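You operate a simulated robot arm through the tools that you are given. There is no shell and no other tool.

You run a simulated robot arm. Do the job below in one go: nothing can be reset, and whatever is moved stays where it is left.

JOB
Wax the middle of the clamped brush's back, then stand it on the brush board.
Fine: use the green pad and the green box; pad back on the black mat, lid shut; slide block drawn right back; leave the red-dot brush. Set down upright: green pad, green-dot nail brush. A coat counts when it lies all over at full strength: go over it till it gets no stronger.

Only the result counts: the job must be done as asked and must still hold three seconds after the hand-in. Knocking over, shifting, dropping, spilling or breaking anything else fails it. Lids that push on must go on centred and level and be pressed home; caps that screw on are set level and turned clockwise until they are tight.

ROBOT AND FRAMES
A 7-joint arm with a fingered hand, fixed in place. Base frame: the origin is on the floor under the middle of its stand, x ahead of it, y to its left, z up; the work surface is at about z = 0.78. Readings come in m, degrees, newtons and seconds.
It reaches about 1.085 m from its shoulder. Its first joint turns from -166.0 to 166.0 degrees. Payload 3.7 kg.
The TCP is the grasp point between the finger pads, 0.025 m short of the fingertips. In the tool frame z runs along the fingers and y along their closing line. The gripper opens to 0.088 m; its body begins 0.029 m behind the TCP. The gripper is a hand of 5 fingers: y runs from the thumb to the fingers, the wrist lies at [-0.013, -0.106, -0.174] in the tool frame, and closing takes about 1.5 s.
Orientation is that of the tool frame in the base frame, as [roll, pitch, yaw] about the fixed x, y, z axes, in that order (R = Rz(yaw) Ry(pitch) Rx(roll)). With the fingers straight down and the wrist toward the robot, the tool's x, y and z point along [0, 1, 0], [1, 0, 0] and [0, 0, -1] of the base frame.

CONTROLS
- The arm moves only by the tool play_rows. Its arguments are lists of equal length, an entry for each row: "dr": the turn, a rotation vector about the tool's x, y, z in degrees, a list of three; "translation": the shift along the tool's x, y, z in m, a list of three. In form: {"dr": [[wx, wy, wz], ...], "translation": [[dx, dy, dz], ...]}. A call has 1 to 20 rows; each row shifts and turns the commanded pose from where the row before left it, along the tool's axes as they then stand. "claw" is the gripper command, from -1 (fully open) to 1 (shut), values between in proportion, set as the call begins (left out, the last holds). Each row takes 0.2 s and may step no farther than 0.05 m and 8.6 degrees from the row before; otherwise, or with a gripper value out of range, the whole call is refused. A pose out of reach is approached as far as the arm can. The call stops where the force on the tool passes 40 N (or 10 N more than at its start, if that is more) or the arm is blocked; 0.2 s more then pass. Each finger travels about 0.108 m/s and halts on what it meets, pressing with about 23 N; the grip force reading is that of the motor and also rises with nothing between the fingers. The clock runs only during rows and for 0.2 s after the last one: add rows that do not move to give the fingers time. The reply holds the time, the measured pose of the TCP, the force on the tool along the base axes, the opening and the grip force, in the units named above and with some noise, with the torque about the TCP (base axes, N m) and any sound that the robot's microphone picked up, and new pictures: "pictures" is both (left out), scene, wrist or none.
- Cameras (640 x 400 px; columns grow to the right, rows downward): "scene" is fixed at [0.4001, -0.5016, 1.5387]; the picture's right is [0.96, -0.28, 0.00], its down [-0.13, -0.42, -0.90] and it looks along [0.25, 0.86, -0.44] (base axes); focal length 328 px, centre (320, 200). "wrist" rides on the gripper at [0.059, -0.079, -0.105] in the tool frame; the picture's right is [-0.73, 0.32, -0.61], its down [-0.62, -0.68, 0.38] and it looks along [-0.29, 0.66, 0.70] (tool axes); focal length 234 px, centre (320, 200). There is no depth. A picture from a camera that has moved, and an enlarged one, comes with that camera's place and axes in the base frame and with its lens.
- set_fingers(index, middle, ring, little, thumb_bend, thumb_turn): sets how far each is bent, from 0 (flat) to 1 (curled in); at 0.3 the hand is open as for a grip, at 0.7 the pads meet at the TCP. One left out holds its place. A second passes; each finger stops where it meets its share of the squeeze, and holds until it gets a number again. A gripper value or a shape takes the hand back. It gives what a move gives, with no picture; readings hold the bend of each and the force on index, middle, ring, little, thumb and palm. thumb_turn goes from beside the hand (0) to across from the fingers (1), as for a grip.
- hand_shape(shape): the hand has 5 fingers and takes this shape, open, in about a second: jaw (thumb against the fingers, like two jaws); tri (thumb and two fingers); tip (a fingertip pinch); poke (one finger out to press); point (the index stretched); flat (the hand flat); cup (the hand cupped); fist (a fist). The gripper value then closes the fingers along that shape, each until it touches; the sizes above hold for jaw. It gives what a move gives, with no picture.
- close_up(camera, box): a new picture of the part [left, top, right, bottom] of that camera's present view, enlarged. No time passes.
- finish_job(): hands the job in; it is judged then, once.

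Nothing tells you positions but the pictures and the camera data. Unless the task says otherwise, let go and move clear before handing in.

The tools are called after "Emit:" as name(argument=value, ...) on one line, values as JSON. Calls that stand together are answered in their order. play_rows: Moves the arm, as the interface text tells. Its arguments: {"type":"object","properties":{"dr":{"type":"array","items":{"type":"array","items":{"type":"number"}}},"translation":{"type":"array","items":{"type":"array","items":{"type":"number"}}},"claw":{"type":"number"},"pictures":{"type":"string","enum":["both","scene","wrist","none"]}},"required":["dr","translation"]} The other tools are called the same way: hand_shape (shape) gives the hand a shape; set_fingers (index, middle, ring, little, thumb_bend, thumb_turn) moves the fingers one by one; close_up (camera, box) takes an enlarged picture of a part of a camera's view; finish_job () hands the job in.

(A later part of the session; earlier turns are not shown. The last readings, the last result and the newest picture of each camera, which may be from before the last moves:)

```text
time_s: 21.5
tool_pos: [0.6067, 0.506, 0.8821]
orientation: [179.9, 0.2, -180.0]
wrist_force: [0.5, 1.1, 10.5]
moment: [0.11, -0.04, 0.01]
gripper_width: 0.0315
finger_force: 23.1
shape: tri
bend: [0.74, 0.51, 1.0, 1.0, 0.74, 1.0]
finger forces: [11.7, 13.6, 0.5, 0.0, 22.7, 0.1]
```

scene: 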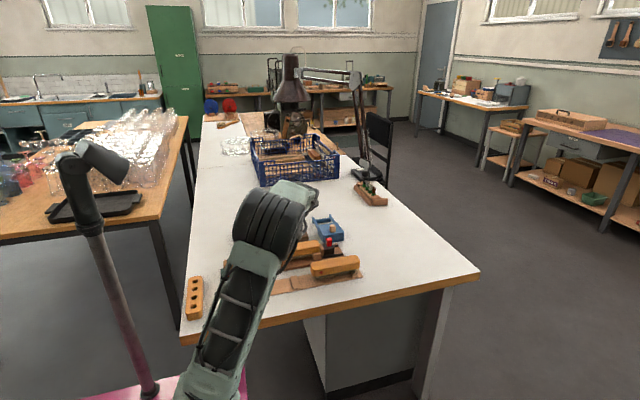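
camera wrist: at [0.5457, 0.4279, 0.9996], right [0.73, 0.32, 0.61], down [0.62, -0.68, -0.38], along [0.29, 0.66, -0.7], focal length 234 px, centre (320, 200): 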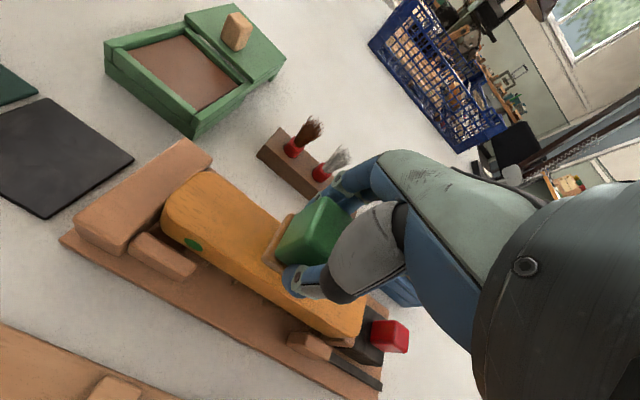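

The pad touches the back with about 10 N. I rub along the middle with short strokes in x.

Emit:
play_rows(dr=[[0, 0, 0], [0, 0, 0], [0, 0, 0], [0, 0, 0], [0, 0, 0], [0, 0, 0], [0, 0, 0], [0, 0, 0], [0, 0, 0], [0, 0, 0], [0, 0, 0], [0, 0, 0], [0, 0, 0]], translation=[[-0.005, 0, 0], [-0.005, 0, 0], [-0.005, 0, 0], [0.005, 0, 0], [0.005, 0, 0], [0.005, 0, 0], [0.005, 0, 0], [0.005, 0, 0], [0.005, 0, 0], [-0.005, 0, 0], [-0.005, 0, 0], [-0.005, 0, 0], [0, 0, 0]], pictures="wrist")

Emit:
close_up(camera="wrist", box=[160, 160, 480, 360])

```text
time_s: 24.3
tool_pos: [0.6048, 0.5057, 0.8814]
orientation: [-179.9, 0.0, -179.9]
wrist_force: [-2.7, 0.5, 5.8]
moment: [0.06, 0.01, 0.0]
gripper_width: 0.0314
finger_force: 23.1
shape: tri
bend: [0.74, 0.51, 1.0, 1.0, 0.74, 1.0]
finger forces: [12.6, 13.0, 0.2, 0.0, 23.0, 0.0]
camera wrist: at [0.5472, 0.4269, 0.9861], right [0.73, 0.32, 0.61], down [0.62, -0.68, -0.38], along [0.29, 0.66, -0.7], focal length 234 px, centre (320, 200)
```

wrist: 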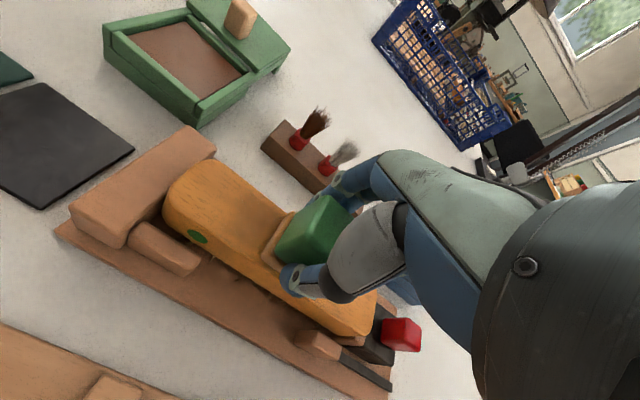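

```text
2.00 times, centred on (320, 260) of wrist
camera zoom: at [0.5472, 0.4269, 0.9861], right [0.73, 0.32, 0.61], down [0.62, -0.68, -0.38], along [0.29, 0.66, -0.7], focal length 468 px, centre (320, 80)
```

zoom: 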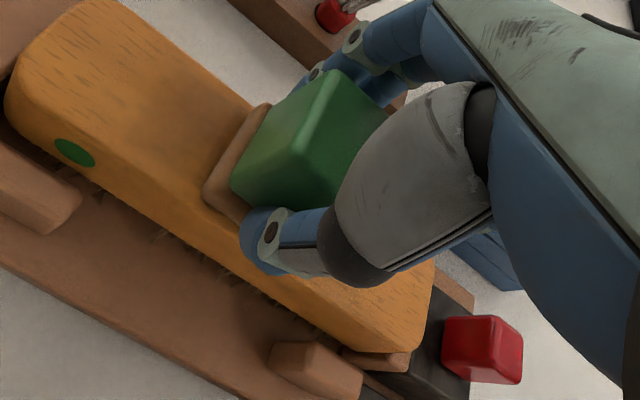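

I'll lift and move the pad aside in +x to see the coat.

Emit:
play_rows(dr=[[0, 0, 0], [0, 0, 0], [0, 0, 0], [0, 0, 0], [0, 0, 0]], translation=[[0, 0, -0.01], [0, 0, -0.03], [-0.04, 0, -0.01], [-0.04, 0, 0], [0, 0, 0]], pictures="wrist")

Emit:
close_up(camera="wrist", box=[80, 140, 400, 340])

Emit:
close_up(camera="scene", box=[250, 205, 362, 275])

```text
time_s: 25.5
tool_pos: [0.6856, 0.5044, 0.932]
orientation: [180.0, 0.0, -179.9]
wrist_force: [0.2, -0.5, 0.5]
moment: [0.0, 0.01, 0.02]
gripper_width: 0.0315
finger_force: 22.9
shape: tri
bend: [0.74, 0.51, 1.0, 1.0, 0.74, 1.0]
finger forces: [11.5, 10.9, 0.4, 0.0, 22.4, 0.1]
camera wrist: at [0.628, 0.4256, 1.037], right [0.73, 0.32, 0.61], down [0.62, -0.68, -0.38], along [0.29, 0.66, -0.7], focal length 234 px, centre (320, 200)
```

wrist: 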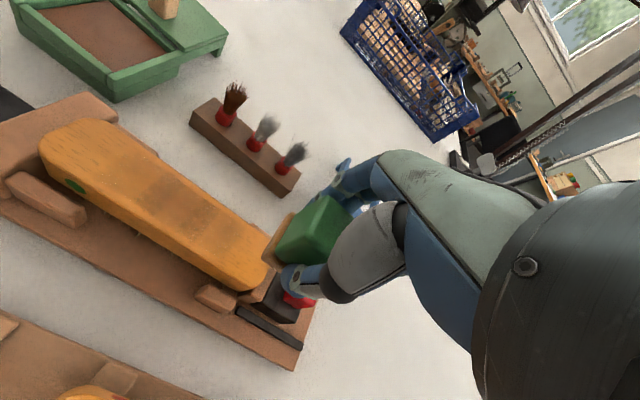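

```text
2.00 times, centred on (240, 240) of wrist
camera zoom: at [0.628, 0.4256, 1.037], right [0.73, 0.32, 0.61], down [0.62, -0.68, -0.38], along [0.29, 0.66, -0.7], focal length 468 px, centre (480, 120)
```

zoom: 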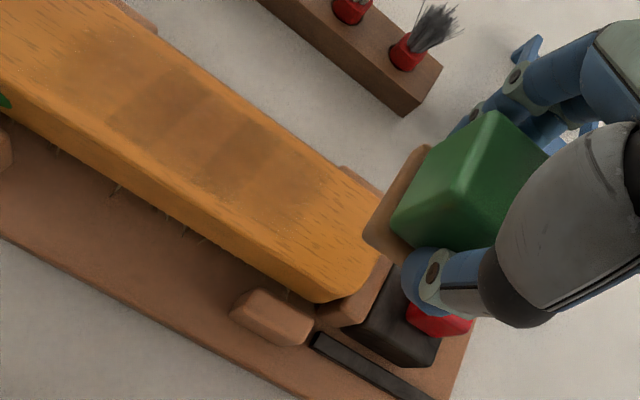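

```text
5.71 times, centred on (306, 240) of scene
camera zoom: at [0.4001, -0.5016, 1.5387], right [0.96, -0.28, 0.0], down [-0.13, -0.42, -0.9], along [0.25, 0.86, -0.44], focal length 1875 px, centre (400, -29)
```

zoom: 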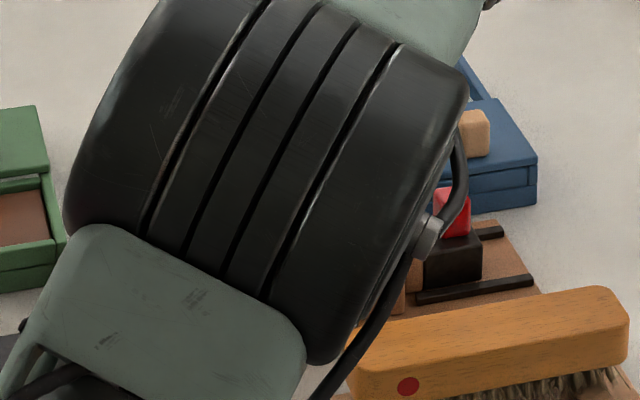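

Emit:
close_up(camera="wrist", box=[80, 140, 272, 260])

```text
3.33 times, centred on (176, 200) of wrist
camera zoom: at [0.628, 0.4256, 1.037], right [0.73, 0.32, 0.61], down [0.62, -0.68, -0.38], along [0.29, 0.66, -0.7], focal length 781 px, centre (800, 200)
```

zoom: 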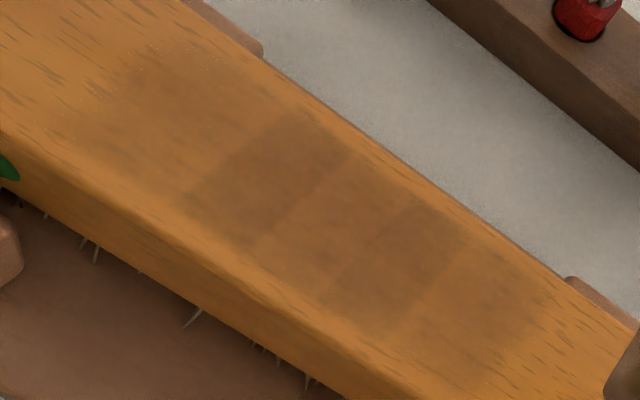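

The coat shows bands: areas passed twice are darker than those passed once, so several passes are needed. I move to look straight down on the mark and measure it.

Emit:
play_rows(dr=[[0, 0, 0], [0, 0, 0], [0, 0, 0]], translation=[[0.0108, 0.04, 0], [0.0108, 0.04, 0], [0, 0, 0]], pictures="none")

Emit:
close_up(camera="wrist", box=[0, 230, 272, 400])

Emit:
close_up(camera="scene", box=[250, 215, 362, 285])

```text
time_s: 26.3
tool_pos: [0.663, 0.5865, 0.933]
orientation: [180.0, 0.1, -179.9]
wrist_force: [0.8, 0.2, -0.3]
moment: [0.03, 0.04, 0.03]
gripper_width: 0.0313
finger_force: 23.1
shape: tri
bend: [0.74, 0.51, 1.0, 1.0, 0.74, 1.0]
finger forces: [11.6, 10.9, 0.4, 0.0, 22.4, 0.1]
```

```text
2.35 times, centred on (136, 315) of wrist
camera zoom: at [0.6041, 0.5079, 1.0374], right [0.73, 0.32, 0.61], down [0.62, -0.68, -0.38], along [0.29, 0.66, -0.7], focal length 551 px, centre (753, -71)
```

zoom: 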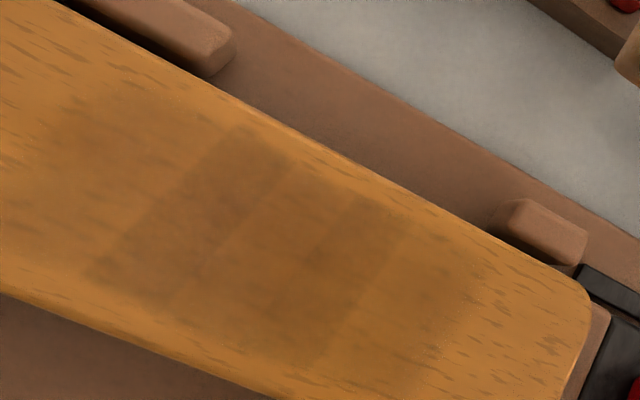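

```text
5.71 times, centred on (306, 250) of scene
camera zoom: at [0.4001, -0.5016, 1.5387], right [0.96, -0.28, 0.0], down [-0.13, -0.42, -0.9], along [0.25, 0.86, -0.44], focal length 1875 px, centre (400, -86)
```

zoom: 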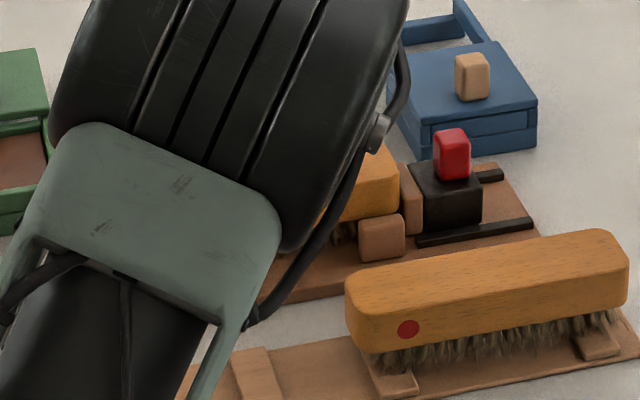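

The mark spans x ≈ 0.554–0.654, y ≈ 0.490–0.523, centred well. I'll make repeated full strokes with a small lift at each end so every part gets the same number of passes, starting from the left.

Emit:
play_rows(dr=[[0, 0, 0], [0, 0, 0], [0, 0, 0], [0, 0, 0], [0, 0, 0], [0, 0, 0], [0, 0, 0], [0, 0, 0]], translation=[[0.0278, -0.0277, 0], [0.0278, -0.0277, 0], [0.0278, -0.0276, 0], [0, 0, 0.025], [0, 0, 0.02], [0, 0, 0.004], [0, 0, 0.001], [0, 0, 0]], pictures="none")

```text
time_s: 28.1
tool_pos: [0.581, 0.5021, 0.8814]
orientation: [179.9, 0.0, 179.9]
wrist_force: [0.2, 0.0, 3.0]
moment: [0.1, -0.03, -0.02]
gripper_width: 0.0312
finger_force: 23.4
shape: tri
bend: [0.74, 0.51, 1.0, 1.0, 0.74, 1.0]
finger forces: [11.7, 13.2, 0.3, 0.0, 22.5, 0.0]
```

Emit:
play_rows(dr=[[0, 0, 0], [0, 0, 0], [0, 0, 0], [0, 0, 0], [0, 0, 0], [0, 0, 0], [0, 0, 0], [0, 0, 0], [0, 0, 0], [0, 0, 0], [0, 0, 0]], translation=[[0, 0, 0.0006], [-0.00714, 0, 0], [-0.00714, 0, 0], [-0.00714, 0, 0], [-0.00714, 0, 0], [-0.00714, 0, 0], [-0.00714, 0, 0], [-0.00714, 0, 0], [0, 0, 0], [0, 0, -0.005], [0, 0.003, 0]], pictures="none")

Emit:
close_up(camera="wrist", box=[160, 160, 480, 360])

```text
time_s: 30.5
tool_pos: [0.6303, 0.5046, 0.8854]
orientation: [-180.0, 0.0, -179.8]
wrist_force: [-0.6, 0.3, -1.2]
moment: [0.0, -0.01, -0.02]
gripper_width: 0.0312
finger_force: 23.2
shape: tri
bend: [0.74, 0.51, 1.0, 1.0, 0.74, 1.0]
finger forces: [11.5, 11.4, 0.4, 0.1, 22.3, 0.1]
```

```text
2.00 times, centred on (320, 260) of wrist
camera zoom: at [0.5716, 0.4263, 0.9908], right [0.73, 0.32, 0.61], down [0.62, -0.68, -0.38], along [0.29, 0.66, -0.7], focal length 468 px, centre (320, 80)
```

zoom: 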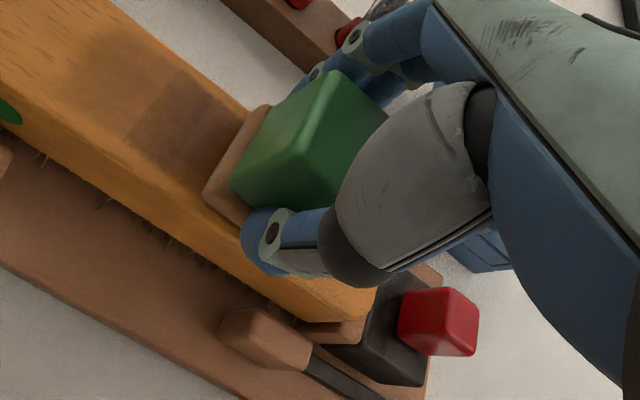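

The coat darkens with each pass. I continue with back-and-forth strokes, lifting at each end.

Emit:
play_rows(dr=[[0, 0, 0], [0, 0, 0], [0, 0, 0], [0, 0, 0], [0, 0, 0], [0, 0, 0], [0, 0, 0], [0, 0, 0], [0, 0, 0], [0, 0, 0], [0, 0, 0], [0, 0, 0], [0, 0, 0], [0, 0, 0], [0, 0, 0], [0, 0, 0], [0, 0, 0], [0, 0, 0], [0, 0, 0], [0, 0, 0]], translation=[[0, 0, 0.005], [0, 0, 0], [0.00833, 0, 0], [0.00833, 0, 0], [0.00833, 0, 0], [0.00833, 0, 0], [0.00833, 0, 0], [0.00833, 0, 0], [0, 0, 0], [0, 0, -0.005], [0, 0, 0.005], [0, 0, 0], [-0.00833, 0, 0], [-0.00833, 0, 0], [-0.00833, 0, 0], [-0.00833, 0, 0], [-0.00833, 0, 0], [-0.00833, 0, 0], [0, 0, 0], [0, 0, -0.005]], pictures="none")

Emit:
play_rows(dr=[[0, 0, 0], [0, 0, 0], [0, 0, 0], [0, 0, 0], [0, 0, 0]], translation=[[0, 0, -0.015], [0, 0, -0.03], [-0.017, 0.04, 0], [-0.017, 0.04, 0], [0, 0, 0]], pictures="none")

Emit:
close_up(camera="wrist", box=[0, 230, 272, 400])

```text
time_s: 34.7
tool_pos: [0.631, 0.5048, 0.8856]
orientation: [-179.9, 0.0, 180.0]
wrist_force: [0.1, 0.0, -0.6]
moment: [-0.01, -0.01, -0.02]
gripper_width: 0.0313
finger_force: 22.7
shape: tri
bend: [0.74, 0.51, 1.0, 1.0, 0.74, 1.0]
finger forces: [11.5, 12.3, 0.5, 0.0, 22.4, 0.1]
```

```text
time_s: 35.9
tool_pos: [0.664, 0.5868, 0.9306]
orientation: [-180.0, -0.1, 180.0]
wrist_force: [-0.1, -0.2, -0.8]
moment: [0.0, 0.01, -0.02]
gripper_width: 0.0314
finger_force: 22.7
shape: tri
bend: [0.74, 0.52, 1.0, 1.0, 0.74, 1.0]
finger forces: [11.5, 12.0, 0.4, 0.1, 22.3, 0.0]
```

```text
2.35 times, centred on (136, 315) of wrist
camera zoom: at [0.6047, 0.5078, 1.0359], right [0.73, 0.32, 0.61], down [0.62, -0.68, -0.38], along [0.29, 0.66, -0.7], focal length 551 px, centre (753, -71)
```

zoom: 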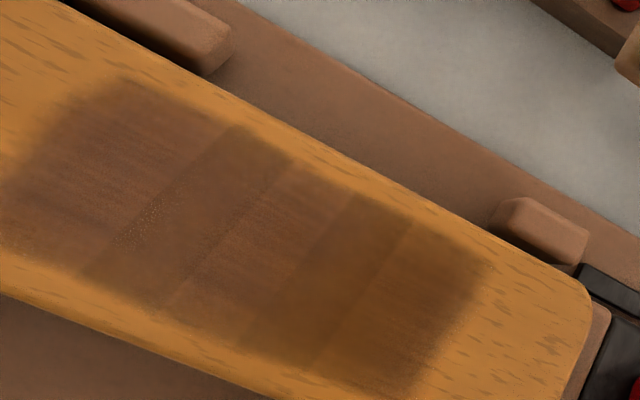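

The coat is much stronger and nearly uniform, with slight bands still visible. I continue with more passes, also offset slightly in y to cover the width.

Emit:
play_rows(dr=[[0, 0, 0], [0, 0, 0], [0, 0, 0], [0, 0, 0], [0, 0, 0], [0, 0, 0], [0, 0, 0], [0, 0, 0], [0, 0, 0], [0, 0, 0], [0, 0, 0], [0, 0, 0], [0, 0, 0], [0, 0, 0], [0, 0, 0]], translation=[[0.017, -0.042, 0], [0.017, -0.042, 0], [0, 0, 0.03], [0, 0, 0.015], [0, 0, 0.005], [0, 0, 0], [0.00833, 0, 0], [0.00833, 0, 0], [0.00833, 0, 0], [0.00833, 0, 0], [0.00833, 0, 0], [0.00833, 0, 0], [0, 0, 0], [0, 0, -0.005], [0, 0.004, 0]], pictures="none")

Emit:
play_rows(dr=[[0, 0, 0], [0, 0, 0], [0, 0, 0], [0, 0, 0], [0, 0, 0], [0, 0, 0], [0, 0, 0], [0, 0, 0], [0, 0, 0], [0, 0, 0], [0, 0, 0]], translation=[[0, 0, 0.005], [0, 0, 0], [-0.00833, 0, 0], [-0.00833, 0, 0], [-0.00833, 0, 0], [-0.00833, 0, 0], [-0.00833, 0, 0], [-0.00833, 0, 0], [0, 0, 0], [0, 0, -0.005], [0, 0.004, 0]], pictures="none")

Emit:
play_rows(dr=[[0, 0, 0], [0, 0, 0], [0, 0, 0], [0, 0, 0], [0, 0, 0], [0, 0, 0], [0, 0, 0], [0, 0, 0], [0, 0, 0], [0, 0, 0], [0, 0, 0]], translation=[[0, 0, 0.005], [0, 0, 0], [0.00833, 0, 0], [0.00833, 0, 0], [0.00833, 0, 0], [0.00833, 0, 0], [0.00833, 0, 0], [0.00833, 0, 0], [0, 0, 0], [0, 0, -0.005], [0, -0.004, 0]], pictures="none")

Emit:
play_rows(dr=[[0, 0, 0], [0, 0, 0], [0, 0, 0], [0, 0, 0], [0, 0, 0], [0, 0, 0], [0, 0, 0], [0, 0, 0], [0, 0, 0], [0, 0, 0], [0, 0, 0], [0, 0, 0], [0, 0, 0], [0, 0, 0], [0, 0, 0]], translation=[[0, 0, 0.005], [0, 0, 0], [-0.00833, 0, 0], [-0.00833, 0, 0], [-0.00833, 0, 0], [-0.00833, 0, 0], [-0.00833, 0, 0], [-0.00833, 0, 0], [0, 0, 0], [0, 0, -0.005], [0, 0, -0.015], [0, 0, -0.03], [-0.017, 0.04, 0], [-0.017, 0.04, 0], [0, 0, 0]], pictures="none")

Emit:
close_up(camera="wrist", box=[0, 230, 272, 400])

```text
time_s: 39.1
tool_pos: [0.5822, 0.5073, 0.8861]
orientation: [179.9, -0.1, -179.9]
wrist_force: [0.0, 0.1, -0.3]
moment: [0.01, -0.01, 0.03]
gripper_width: 0.0311
finger_force: 23.0
shape: tri
bend: [0.74, 0.52, 1.0, 1.0, 0.74, 1.0]
finger forces: [11.4, 12.3, 0.4, 0.0, 22.3, 0.1]
```

```text
time_s: 41.5
tool_pos: [0.6318, 0.5089, 0.8849]
orientation: [180.0, 0.0, -179.9]
wrist_force: [0.1, -0.2, -0.6]
moment: [-0.02, 0.0, 0.04]
gripper_width: 0.0313
finger_force: 23.0
shape: tri
bend: [0.74, 0.52, 1.0, 1.0, 0.74, 1.0]
finger forces: [11.3, 12.5, 0.4, 0.1, 22.3, 0.1]
```

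```text
time_s: 43.9
tool_pos: [0.5799, 0.5044, 0.8849]
orientation: [180.0, -0.1, -179.9]
wrist_force: [-0.8, -0.1, -0.7]
moment: [-0.01, 0.03, -0.01]
gripper_width: 0.0315
finger_force: 22.8
shape: tri
bend: [0.74, 0.52, 1.0, 1.0, 0.74, 1.0]
finger forces: [11.3, 12.9, 0.6, 0.0, 22.4, 0.0]
```

```text
time_s: 47.1
tool_pos: [0.6642, 0.5849, 0.932]
orientation: [-180.0, 0.1, -179.9]
wrist_force: [0.0, -0.5, -0.6]
moment: [-0.03, -0.04, 0.01]
gripper_width: 0.031
finger_force: 23.1
shape: tri
bend: [0.74, 0.52, 1.0, 1.0, 0.74, 1.0]
finger forces: [11.7, 12.9, 0.4, 0.1, 22.4, 0.1]
```

```text
2.35 times, centred on (136, 315) of wrist
camera zoom: at [0.6047, 0.507, 1.0368], right [0.73, 0.32, 0.61], down [0.62, -0.68, -0.38], along [0.29, 0.66, -0.7], focal length 551 px, centre (753, -71)
```

zoom: 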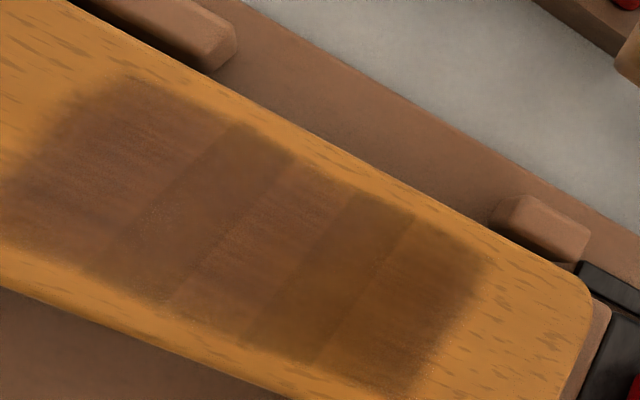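

The picture hardly changed, and two bands remain a bit darker than the rest; the pad may be running dry. Let me look at the sole and coat more closely.

Emit:
close_up(camera="wrist", box=[240, 180, 368, 260])

Emit:
close_up(camera="wrist", box=[0, 260, 192, 380])

```text
5.00 times, centred on (304, 220) of wrist
camera zoom: at [0.6047, 0.507, 1.0368], right [0.73, 0.32, 0.61], down [0.62, -0.68, -0.38], along [0.29, 0.66, -0.7], focal length 1171 px, centre (400, 100)
```

zoom: 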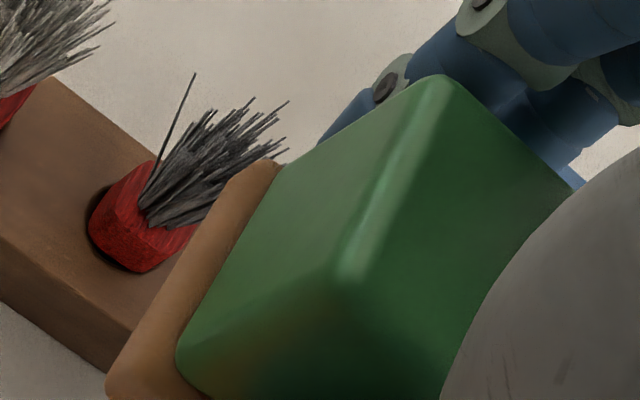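

```text
3.33 times, centred on (96, 320) of wrist
camera zoom: at [0.6047, 0.507, 1.0368], right [0.73, 0.32, 0.61], down [0.62, -0.68, -0.38], along [0.29, 0.66, -0.7], focal length 781 px, centre (1067, -200)
```

zoom: 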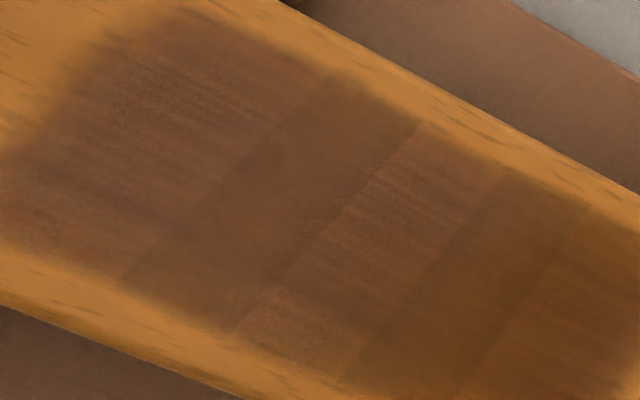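

The coat is nearly even but cells differ slightly. I'll reload the pad with wax and make more passes, to be sure it gets no stronger.

Emit:
play_rows(dr=[[0, 0, 0], [0, 0, 0], [0, 0, 0], [0, 0, 0], [0, 0, 0], [0, 0, 0], [0, 0, 0], [0, 0, 0]], translation=[[0, 0, -0.015], [0.0446, 0.009, 0], [0.0446, 0.009, 0], [0.0446, 0.009, 0], [0.0446, 0.009, 0], [0.0446, 0.009, 0], [0, 0, 0.04], [0, 0, 0]], pictures="wrist")

Emit:
close_up(camera="wrist", box=[160, 160, 480, 360])

```text
time_s: 48.9
tool_pos: [0.4405, 0.6302, 0.9047]
orientation: [-180.0, 0.0, -179.9]
wrist_force: [0.2, -0.3, -0.2]
moment: [-0.02, -0.03, -0.04]
gripper_width: 0.031
finger_force: 23.4
shape: tri
bend: [0.74, 0.52, 1.0, 1.0, 0.74, 1.0]
finger forces: [11.4, 12.4, 0.3, 0.0, 22.1, 0.1]
camera wrist: at [0.3822, 0.5528, 1.0099], right [0.73, 0.32, 0.61], down [0.62, -0.68, -0.38], along [0.29, 0.66, -0.7], focal length 234 px, centre (320, 200)
```

wrist: 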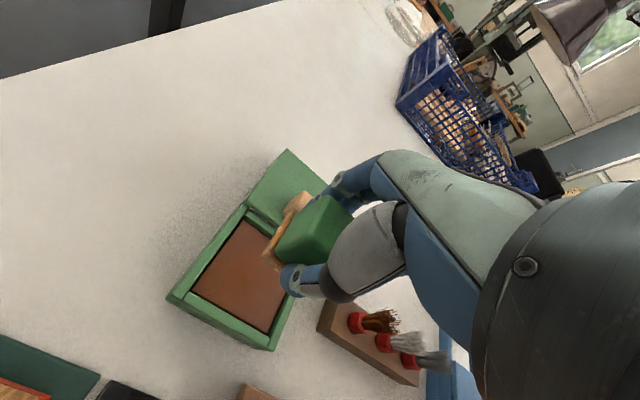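

```text
2.00 times, centred on (320, 260) of wrist
camera zoom: at [0.3822, 0.5528, 1.0099], right [0.73, 0.32, 0.61], down [0.62, -0.68, -0.38], along [0.29, 0.66, -0.7], focal length 468 px, centre (320, 80)
```

zoom: 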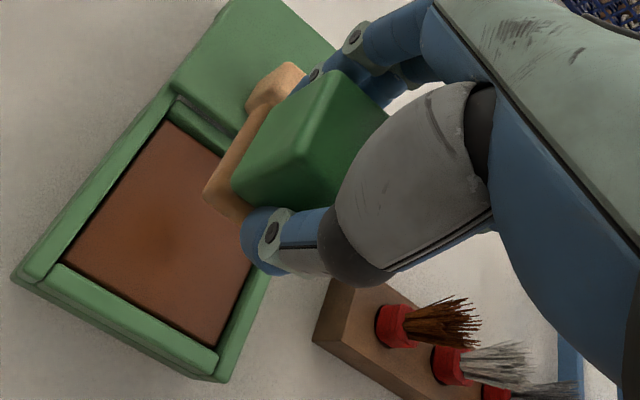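

Emit:
play_rows(dr=[[0, 0, 0], [0, 0, 0], [0, 0, 0], [0, 0, 0], [0, 0, 0], [0, 0, 0]], translation=[[0, 0, 0.03], [0, 0, 0.023], [0, 0, 0.003], [0, 0, 0.0015], [0, 0, 0.0015], [0, 0, 0]], pictures="none")

```text
time_s: 50.3
tool_pos: [0.4424, 0.6312, 0.8458]
orientation: [-180.0, 0.0, -179.9]
wrist_force: [0.0, -0.2, -0.7]
moment: [-0.03, 0.02, 0.01]
gripper_width: 0.0311
finger_force: 23.0
shape: tri
bend: [0.74, 0.52, 1.0, 1.0, 0.74, 1.0]
finger forces: [11.2, 12.2, 0.5, 0.0, 22.0, 0.0]
```

Emit:
play_rows(dr=[[0, 0, 0], [0, 0, 0], [0, 0, 0], [0, 0, 0]], translation=[[0, 0, 0.001], [0, 0, 0.001], [0, 0, 0], [0, 0, 0]], pictures="none")

Emit:
close_up(camera="wrist", box=[160, 160, 480, 360])

```text
time_s: 51.3
tool_pos: [0.4417, 0.6303, 0.8453]
orientation: [179.8, 0.0, 179.9]
wrist_force: [0.0, 2.0, 9.8]
moment: [0.22, -0.01, -0.03]
gripper_width: 0.0312
finger_force: 23.3
shape: tri
bend: [0.74, 0.51, 1.0, 1.0, 0.74, 1.0]
finger forces: [11.7, 17.7, 0.5, 0.0, 22.8, 0.0]
```

```text
2.00 times, centred on (320, 260) of wrist
camera zoom: at [0.3822, 0.5509, 0.9499], right [0.73, 0.32, 0.61], down [0.62, -0.68, -0.38], along [0.29, 0.66, -0.69], focal length 468 px, centre (320, 80)
```

zoom: 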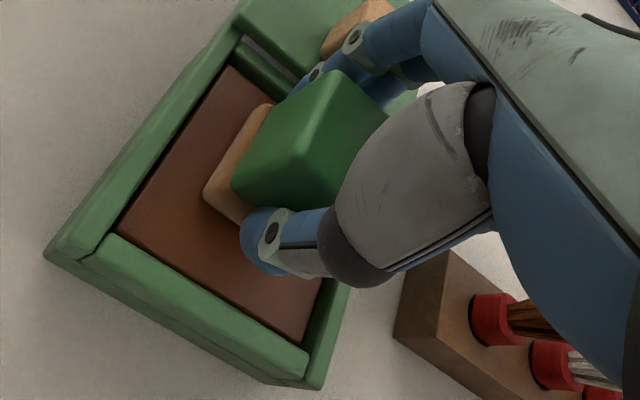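

The pad is reloaded. I lift it out and go back over the brush's left part.

Emit:
play_rows(dr=[[0, 0, 0], [0, 0, 0], [0, 0, 0], [0, 0, 0], [0, 0, 0], [0, 0, 0], [0, 0, 0], [0, 0, 0], [0, 0, 0], [0, 0, 0], [0, 0, 0], [0, 0, 0], [0, 0, 0], [0, 0, 0]], translation=[[0, 0, -0.003], [0, 0, -0.018], [0, 0, -0.04], [0, 0, -0.04], [0, -0.0417, 0], [0, -0.0417, 0], [0, -0.0416, 0], [-0.0348, 0, 0], [-0.0348, 0, 0], [-0.0347, 0, 0], [-0.0347, 0, 0], [0, 0, 0.03], [0, 0, 0.03], [0, 0, 0]], pictures="wrist")

```text
time_s: 54.3
tool_pos: [0.5806, 0.5041, 0.8858]
orientation: [180.0, 0.0, 179.9]
wrist_force: [-1.1, 0.0, -1.3]
moment: [-0.03, 0.04, -0.01]
gripper_width: 0.0311
finger_force: 23.3
shape: tri
bend: [0.74, 0.52, 1.0, 1.0, 0.74, 1.0]
finger forces: [11.1, 12.0, 0.4, 0.0, 21.8, 0.0]
camera wrist: at [0.5222, 0.4259, 0.9911], right [0.73, 0.32, 0.61], down [0.62, -0.68, -0.38], along [0.29, 0.66, -0.7], focal length 234 px, centre (320, 200)
```

wrist: 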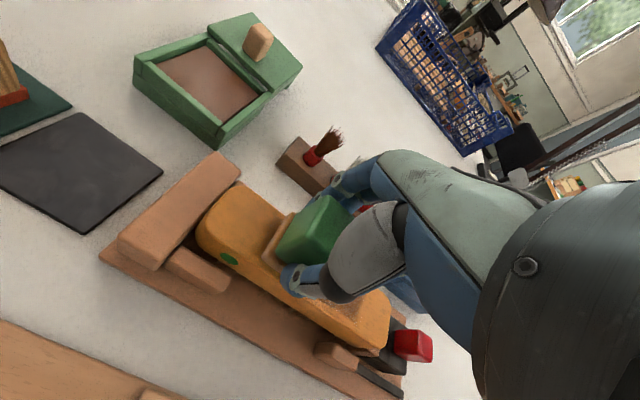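

Emit:
play_rows(dr=[[0, 0, 0], [0, 0, 0], [0, 0, 0], [0, 0, 0], [0, 0, 0], [0, 0, 0], [0, 0, 0], [0, 0, 0]], translation=[[0, 0, 0.0052], [0, 0, 0], [-0.00833, 0, 0], [-0.00833, 0, 0], [-0.00833, 0, 0], [-0.00833, 0, 0], [-0.00833, 0, 0], [-0.00833, 0, 0]], pictures="none")

Emit:
play_rows(dr=[[0, 0, 0], [0, 0, 0], [0, 0, 0], [0, 0, 0], [0, 0, 0], [0, 0, 0], [0, 0, 0], [0, 0, 0], [0, 0, 0], [0, 0, 0], [0, 0, 0], [0, 0, 0], [0, 0, 0], [0, 0, 0], [0, 0, 0], [0, 0, 0], [0, 0, 0], [0, 0, 0], [0, 0, 0], [0, 0, 0]], translation=[[0, 0, -0.005], [0, 0, 0.005], [0, 0, 0], [0.00833, 0, 0], [0.00833, 0, 0], [0.00833, 0, 0], [0.00833, 0, 0], [0.00833, 0, 0], [0.00833, 0, 0], [0, 0, 0], [0, 0, -0.005], [0, 0, 0.005], [0, 0, 0], [-0.00833, 0, 0], [-0.00833, 0, 0], [-0.00833, 0, 0], [-0.00833, 0, 0], [-0.00833, 0, 0], [-0.00833, 0, 0], [0, 0, 0]], pictures="none")

Emit:
play_rows(dr=[[0, 0, 0], [0, 0, 0], [0, 0, 0], [0, 0, 0], [0, 0, 0], [0, 0, 0]], translation=[[0, 0, -0.005], [0, 0, -0.015], [0, 0, -0.03], [-0.017, 0.04, 0], [-0.017, 0.04, 0], [0, 0, 0]], pictures="none")

Emit:
close_up(camera="wrist", box=[0, 230, 272, 400])

```text
time_s: 56.1
tool_pos: [0.6311, 0.5045, 0.8807]
orientation: [180.0, 0.0, -179.9]
wrist_force: [-2.8, -0.5, 4.3]
moment: [0.11, 0.02, 0.04]
gripper_width: 0.031
finger_force: 23.0
shape: tri
bend: [0.74, 0.52, 1.0, 1.0, 0.74, 1.0]
finger forces: [11.0, 14.9, 0.4, 0.0, 22.5, 0.0]
```

```text
time_s: 60.3
tool_pos: [0.6292, 0.5058, 0.8818]
orientation: [-179.9, 0.0, -179.9]
wrist_force: [-4.5, -0.1, 13.3]
moment: [0.22, 0.06, 0.08]
gripper_width: 0.0311
finger_force: 22.9
shape: tri
bend: [0.74, 0.51, 1.0, 1.0, 0.74, 1.0]
finger forces: [12.7, 20.2, 0.3, 0.0, 23.9, 0.0]
```

```text
time_s: 61.7
tool_pos: [0.6646, 0.5863, 0.9285]
orientation: [179.9, 0.0, -180.0]
wrist_force: [0.0, -0.6, -0.5]
moment: [-0.02, -0.03, 0.01]
gripper_width: 0.0313
finger_force: 23.1
shape: tri
bend: [0.74, 0.52, 1.0, 1.0, 0.74, 1.0]
finger forces: [11.4, 12.7, 0.6, 0.0, 22.2, 0.1]
```

```text
2.35 times, centred on (136, 315) of wrist
camera zoom: at [0.6059, 0.507, 1.0355], right [0.73, 0.32, 0.61], down [0.62, -0.68, -0.38], along [0.29, 0.66, -0.7], focal length 551 px, centre (753, -71)
```

zoom: 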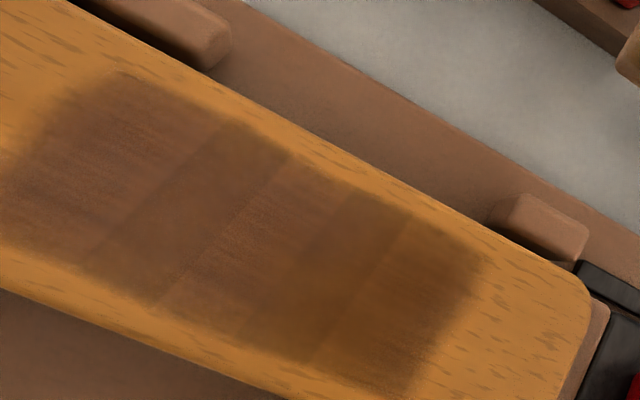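

The left part looks saturated; the right part is slightly lighter. I'll give further firm strokes reaching a little more to the right.

Emit:
play_rows(dr=[[0, 0, 0], [0, 0, 0], [0, 0, 0], [0, 0, 0], [0, 0, 0], [0, 0, 0], [0, 0, 0], [0, 0, 0], [0, 0, 0], [0, 0, 0], [0, 0, 0], [0, 0, 0], [0, 0, 0]], translation=[[0.0135, -0.04, 0], [0.0135, -0.04, 0], [0, 0, 0.03], [0, 0, 0.015], [0, 0, 0.0055], [0, 0, 0], [0.0095, 0, 0], [0.0095, 0, 0], [0.0095, 0, 0], [0.0095, 0, 0], [0.0095, 0, 0], [0.0095, 0, 0], [0, 0, 0]], pictures="none")

Emit:
play_rows(dr=[[0, 0, 0], [0, 0, 0], [0, 0, 0], [0, 0, 0], [0, 0, 0], [0, 0, 0], [0, 0, 0], [0, 0, 0], [0, 0, 0], [0, 0, 0], [0, 0, 0], [0, 0, 0], [0, 0, 0], [0, 0, 0], [0, 0, 0], [0, 0, 0], [0, 0, 0], [0, 0, 0], [0, 0, 0], [0, 0, 0]], translation=[[0, 0, -0.005], [0, 0, 0.005], [0, 0, 0], [-0.0095, 0, 0], [-0.0095, 0, 0], [-0.0095, 0, 0], [-0.0095, 0, 0], [-0.0095, 0, 0], [-0.0095, 0, 0], [0, 0, 0], [0, 0, -0.005], [0, 0, 0.005], [0, 0, 0], [0.0095, 0, 0], [0.0095, 0, 0], [0.0095, 0, 0], [0.0095, 0, 0], [0.0095, 0, 0], [0.0095, 0, 0], [0, 0, 0]], pictures="none")

Emit:
play_rows(dr=[[0, 0, 0], [0, 0, 0], [0, 0, 0], [0, 0, 0], [0, 0, 0], [0, 0, 0], [0, 0, 0], [0, 0, 0], [0, 0, 0], [0, 0, 0], [0, 0, 0], [0, 0, 0], [0, 0, 0], [0, 0, 0], [0, 0, 0], [0, 0, 0]], translation=[[0, 0, -0.005], [0, 0, 0.005], [0, 0, 0], [-0.0095, 0, 0], [-0.0095, 0, 0], [-0.0095, 0, 0], [-0.0095, 0, 0], [-0.0095, 0, 0], [-0.0095, 0, 0], [0, 0, 0], [0, 0, -0.005], [0, 0, -0.015], [0, 0, -0.03], [-0.0135, 0.04, 0], [-0.0135, 0.04, 0], [0, 0, 0]], pictures="none")

Emit:
close_up(camera="wrist", box=[0, 230, 272, 400])

```text
time_s: 64.5
tool_pos: [0.5789, 0.5051, 0.8806]
orientation: [180.0, -0.1, 180.0]
wrist_force: [2.2, -0.4, 5.0]
moment: [0.09, -0.02, -0.04]
gripper_width: 0.0314
finger_force: 22.9
shape: tri
bend: [0.74, 0.52, 1.0, 1.0, 0.74, 1.0]
finger forces: [12.1, 15.6, 0.6, 0.1, 22.8, 0.0]
```

```text
time_s: 68.7
tool_pos: [0.5794, 0.5053, 0.8811]
orientation: [-180.0, 0.0, -180.0]
wrist_force: [5.7, 0.1, 15.7]
moment: [0.27, -0.15, -0.07]
gripper_width: 0.0315
finger_force: 22.1
shape: tri
bend: [0.74, 0.51, 1.0, 1.0, 0.74, 1.0]
finger forces: [14.7, 20.2, 0.9, 0.1, 24.4, 0.1]
```

```text
time_s: 72.1
tool_pos: [0.6648, 0.5851, 0.9315]
orientation: [180.0, -0.1, -179.9]
wrist_force: [0.3, 0.3, -1.2]
moment: [0.0, 0.0, 0.0]
gripper_width: 0.0309
finger_force: 23.0
shape: tri
bend: [0.74, 0.52, 1.0, 1.0, 0.74, 1.0]
finger forces: [11.7, 13.1, 0.4, 0.0, 22.2, 0.1]
```

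```text
2.35 times, centred on (136, 315) of wrist
camera zoom: at [0.6065, 0.5067, 1.0353], right [0.73, 0.32, 0.61], down [0.62, -0.68, -0.38], along [0.29, 0.66, -0.7], focal length 551 px, centre (753, -71)
```

zoom: 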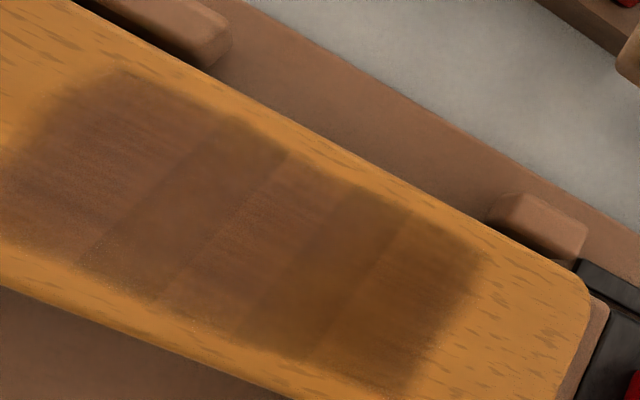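

No further change after reloading and several more strokes, so the coat looks saturated. I carry the pad to above its black mat and check the coat from the scene camera too.

Emit:
play_rows(dr=[[0, 0, 0], [0, 0, 0], [0, 0, 0], [0, 0, 0], [0, 0, 0], [0, 0, 0], [0, 0, 0], [0, 0, 0]], translation=[[0, -0.045, 0], [0, -0.0454, 0], [0.0463, 0, 0], [0.0463, 0, 0], [0.0463, 0, 0], [0.0463, 0, 0], [0.0463, 0, 0], [0, 0, 0]])

Emit:
close_up(camera="scene", box=[250, 230, 346, 290])

Emit:
close_up(camera="wrist", box=[160, 160, 480, 360])

```text
time_s: 73.9
tool_pos: [0.4344, 0.4952, 0.9295]
orientation: [-179.9, 0.0, -179.9]
wrist_force: [0.5, 0.6, -0.2]
moment: [0.0, 0.0, 0.02]
gripper_width: 0.0311
finger_force: 23.4
shape: tri
bend: [0.74, 0.52, 1.0, 1.0, 0.74, 1.0]
finger forces: [11.5, 12.6, 0.5, 0.0, 21.8, 0.1]
camera wrist: at [0.3751, 0.4173, 1.034], right [0.73, 0.32, 0.61], down [0.62, -0.68, -0.38], along [0.29, 0.66, -0.7], focal length 234 px, centre (320, 200)
```

scene: 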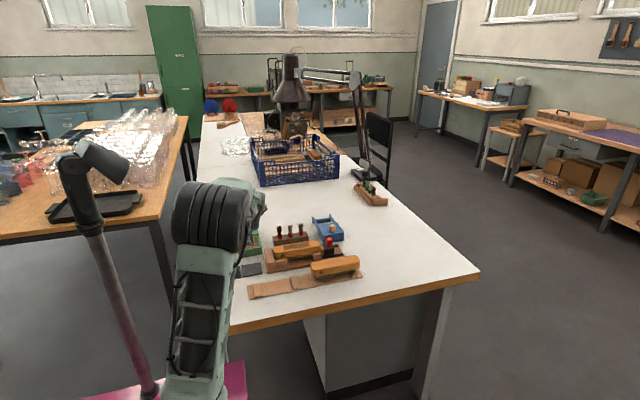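
wrist: 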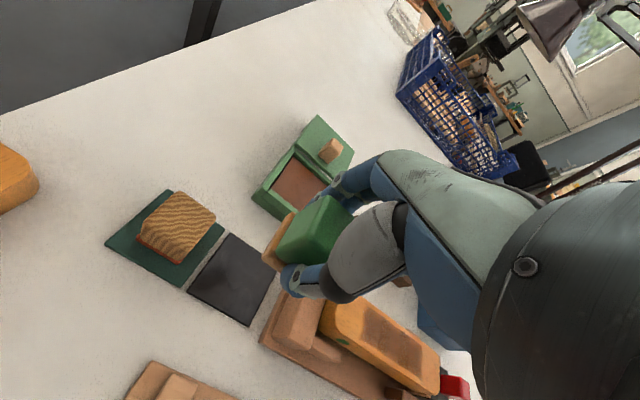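

```text
6.67 times, centred on (298, 260) of scene
camera zoom: at [0.4001, -0.5016, 1.5387], right [0.96, -0.28, 0.0], down [-0.13, -0.42, -0.9], along [0.25, 0.86, -0.44], focal length 2187 px, centre (467, -200)
```

zoom: 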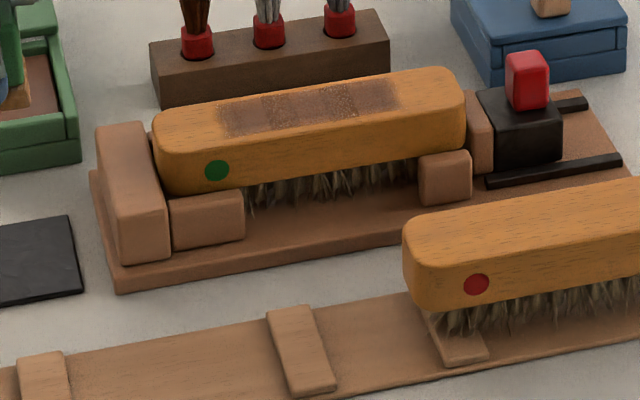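

```text
2.00 times, centred on (320, 260) of wrist
camera zoom: at [0.3751, 0.4173, 1.034], right [0.73, 0.32, 0.61], down [0.62, -0.68, -0.38], along [0.29, 0.66, -0.7], focal length 468 px, centre (320, 80)
```

zoom: 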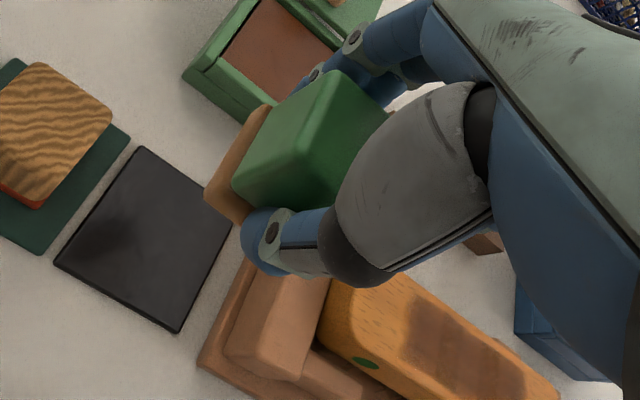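

Emit:
close_up(camera="scene", box=[272, 238, 320, 268])

Emit:
close_up(camera="wrist", box=[312, 286, 472, 386])

```text
13.33 times, centred on (296, 253) of scene
camera zoom: at [0.4001, -0.5016, 1.5387], right [0.96, -0.28, 0.0], down [-0.13, -0.42, -0.9], along [0.25, 0.86, -0.44], focal length 4374 px, centre (640, -507)
```

zoom: 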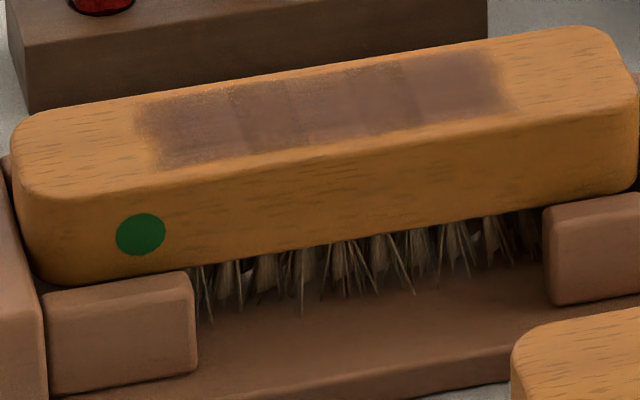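

```text
4.00 times, centred on (392, 336) of wrist
camera zoom: at [0.3751, 0.4173, 1.034], right [0.73, 0.32, 0.61], down [0.62, -0.68, -0.38], along [0.29, 0.66, -0.7], focal length 937 px, centre (32, -344)
```

zoom: 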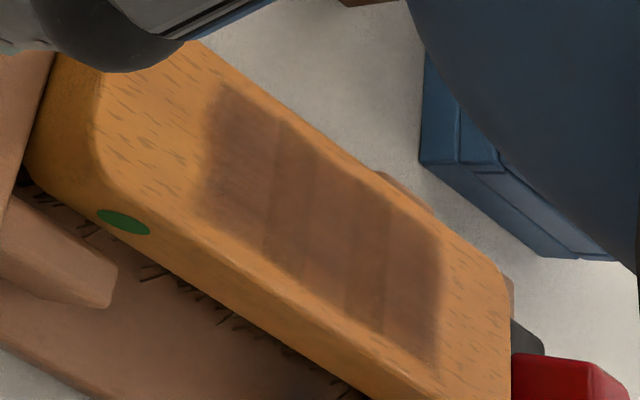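

The coat is uniform over the whole patch. Now I lower the pad onto its black mat.

Emit:
play_rows(dr=[[0, 0, 0], [0, 0, 0], [0, 0, 0], [0, 0, 0], [0, 0, 0]], translation=[[0.0005, 0, 0.04], [0, 0, 0.04], [0, 0, 0.018], [0, 0, 0.004], [0, 0, 0]], pictures="none")

Emit:
close_up(camera="wrist", box=[160, 160, 480, 360])

```text
time_s: 75.1
tool_pos: [0.4337, 0.4941, 0.8264]
orientation: [-180.0, 0.0, -179.8]
wrist_force: [0.8, 0.3, -1.1]
moment: [0.02, 0.03, 0.02]
gripper_width: 0.0309
finger_force: 23.0
shape: tri
bend: [0.74, 0.52, 1.0, 1.0, 0.74, 1.0]
finger forces: [11.3, 12.2, 0.4, 0.0, 21.8, 0.0]
```

```text
2.00 times, centred on (320, 260) of wrist
camera zoom: at [0.3745, 0.4152, 0.9318], right [0.73, 0.32, 0.61], down [0.62, -0.68, -0.38], along [0.29, 0.66, -0.7], focal length 468 px, centre (320, 80)
```

zoom: 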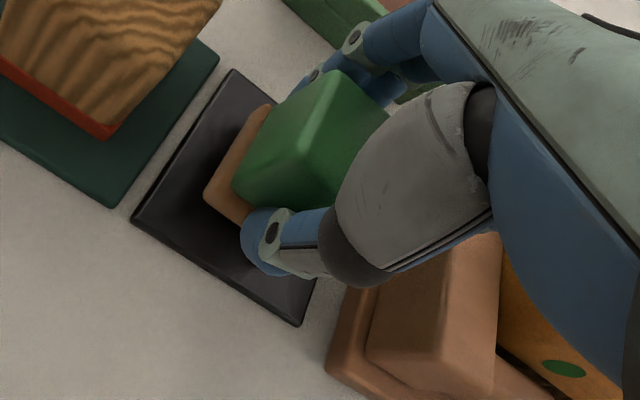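

Emit:
play_rows(dr=[[0, 0, 0], [0, 0, 0], [0, 0, 0], [0, 0, 0]], translation=[[0, 0, 0.0015], [0, 0, 0.0015], [0, 0, 0.001], [0, 0, 0]], pictures="none")

```text
time_s: 76.1
tool_pos: [0.4334, 0.4939, 0.8237]
orientation: [-180.0, 0.1, 179.9]
wrist_force: [0.7, -0.3, -0.6]
moment: [-0.01, 0.01, -0.03]
gripper_width: 0.0308
finger_force: 23.2
shape: tri
bend: [0.74, 0.52, 1.0, 1.0, 0.74, 1.0]
finger forces: [11.2, 12.2, 0.4, 0.0, 21.7, 0.1]
```

Emit:
play_rows(dr=[[0, 0, 0], [0, 0, 0], [0, 0, 0]], translation=[[0, 0, 0.001], [0, 0, 0.001], [0, 0, 0]], pictures="none")

```text
time_s: 76.9
tool_pos: [0.4331, 0.4952, 0.8216]
orientation: [179.9, 0.0, -179.9]
wrist_force: [-0.4, -0.2, -0.5]
moment: [0.0, 0.01, -0.01]
gripper_width: 0.0308
finger_force: 23.1
shape: tri
bend: [0.74, 0.52, 1.0, 1.0, 0.74, 1.0]
finger forces: [11.3, 12.1, 0.3, 0.1, 21.7, 0.0]
```

Emit:
play_rows(dr=[[0, 0, 0], [0, 0, 0]], translation=[[0, 0, 0.001], [0, 0, 0]], pictures="none")

```text
time_s: 77.5
tool_pos: [0.4328, 0.4938, 0.8209]
orientation: [180.0, 0.0, 180.0]
wrist_force: [0.3, -0.1, 0.8]
moment: [0.02, -0.02, 0.03]
gripper_width: 0.0307
finger_force: 23.1
shape: tri
bend: [0.74, 0.52, 1.0, 1.0, 0.74, 1.0]
finger forces: [11.4, 12.8, 0.4, 0.0, 21.8, 0.1]
```

Emit:
play_rows(dr=[[0, 0, 0], [0, 0, 0]], translation=[[0, 0, 0.0008], [0, 0, 0]], pictures="none")

Emit:
close_up(camera="wrist", box=[160, 160, 480, 360])

```text
time_s: 78.1
tool_pos: [0.4329, 0.4952, 0.8203]
orientation: [179.8, 0.0, 179.9]
wrist_force: [-0.2, -2.4, 7.1]
moment: [0.1, 0.0, 0.03]
gripper_width: 0.0312
finger_force: 22.8
shape: tri
bend: [0.74, 0.52, 1.0, 1.0, 0.74, 1.0]
finger forces: [11.6, 15.6, 0.6, 0.0, 23.2, 0.0]
```

```text
2.00 times, centred on (320, 260) of wrist
camera zoom: at [0.3737, 0.4157, 0.9249], right [0.73, 0.32, 0.61], down [0.62, -0.68, -0.38], along [0.29, 0.66, -0.7], focal length 468 px, centre (320, 80)
```

zoom: 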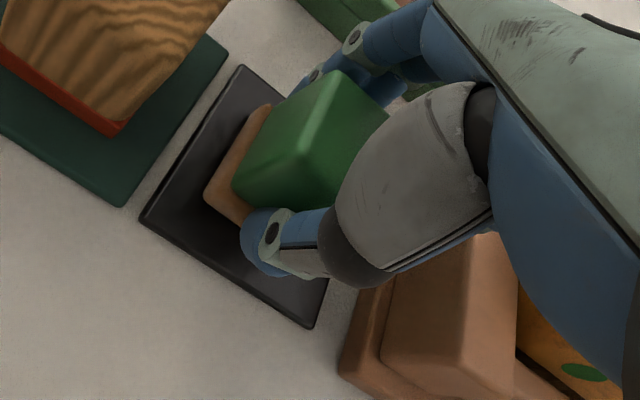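

The pad rests on the mat (7 N). I open the fingers and then rise straight up.

Emit:
play_rows(dr=[[0, 0, 0], [0, 0, 0], [0, 0, 0], [0, 0, 0], [0, 0, 0], [0, 0, 0], [0, 0, 0], [0, 0, 0]], translation=[[0, 0, -0.0005], [0, 0, 0], [0, 0, 0], [0, 0, 0], [0, 0, 0], [0, 0, 0], [0, 0, 0], [0, 0, 0]], claw=-1, pictures="none")

Emit:
close_up(camera="wrist", box=[160, 160, 480, 360])

```text
time_s: 79.9
tool_pos: [0.4329, 0.495, 0.8199]
orientation: [-180.0, -0.1, 180.0]
wrist_force: [-0.2, -0.2, 0.2]
moment: [0.0, -0.02, 0.01]
gripper_width: 0.0875
finger_force: 0.0
shape: tri
bend: [0.3, 0.3, 0.99, 0.99, 0.3, 0.98]
finger forces: [0.0, 0.0, 0.0, 0.1, 0.1, 0.0]
```

```text
2.00 times, centred on (320, 260) of wrist
camera zoom: at [0.3738, 0.4157, 0.9251], right [0.73, 0.32, 0.61], down [0.62, -0.68, -0.38], along [0.29, 0.66, -0.7], focal length 468 px, centre (320, 80)
```

zoom: 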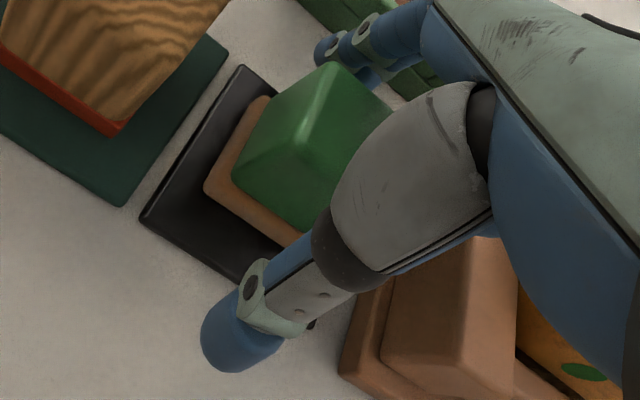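

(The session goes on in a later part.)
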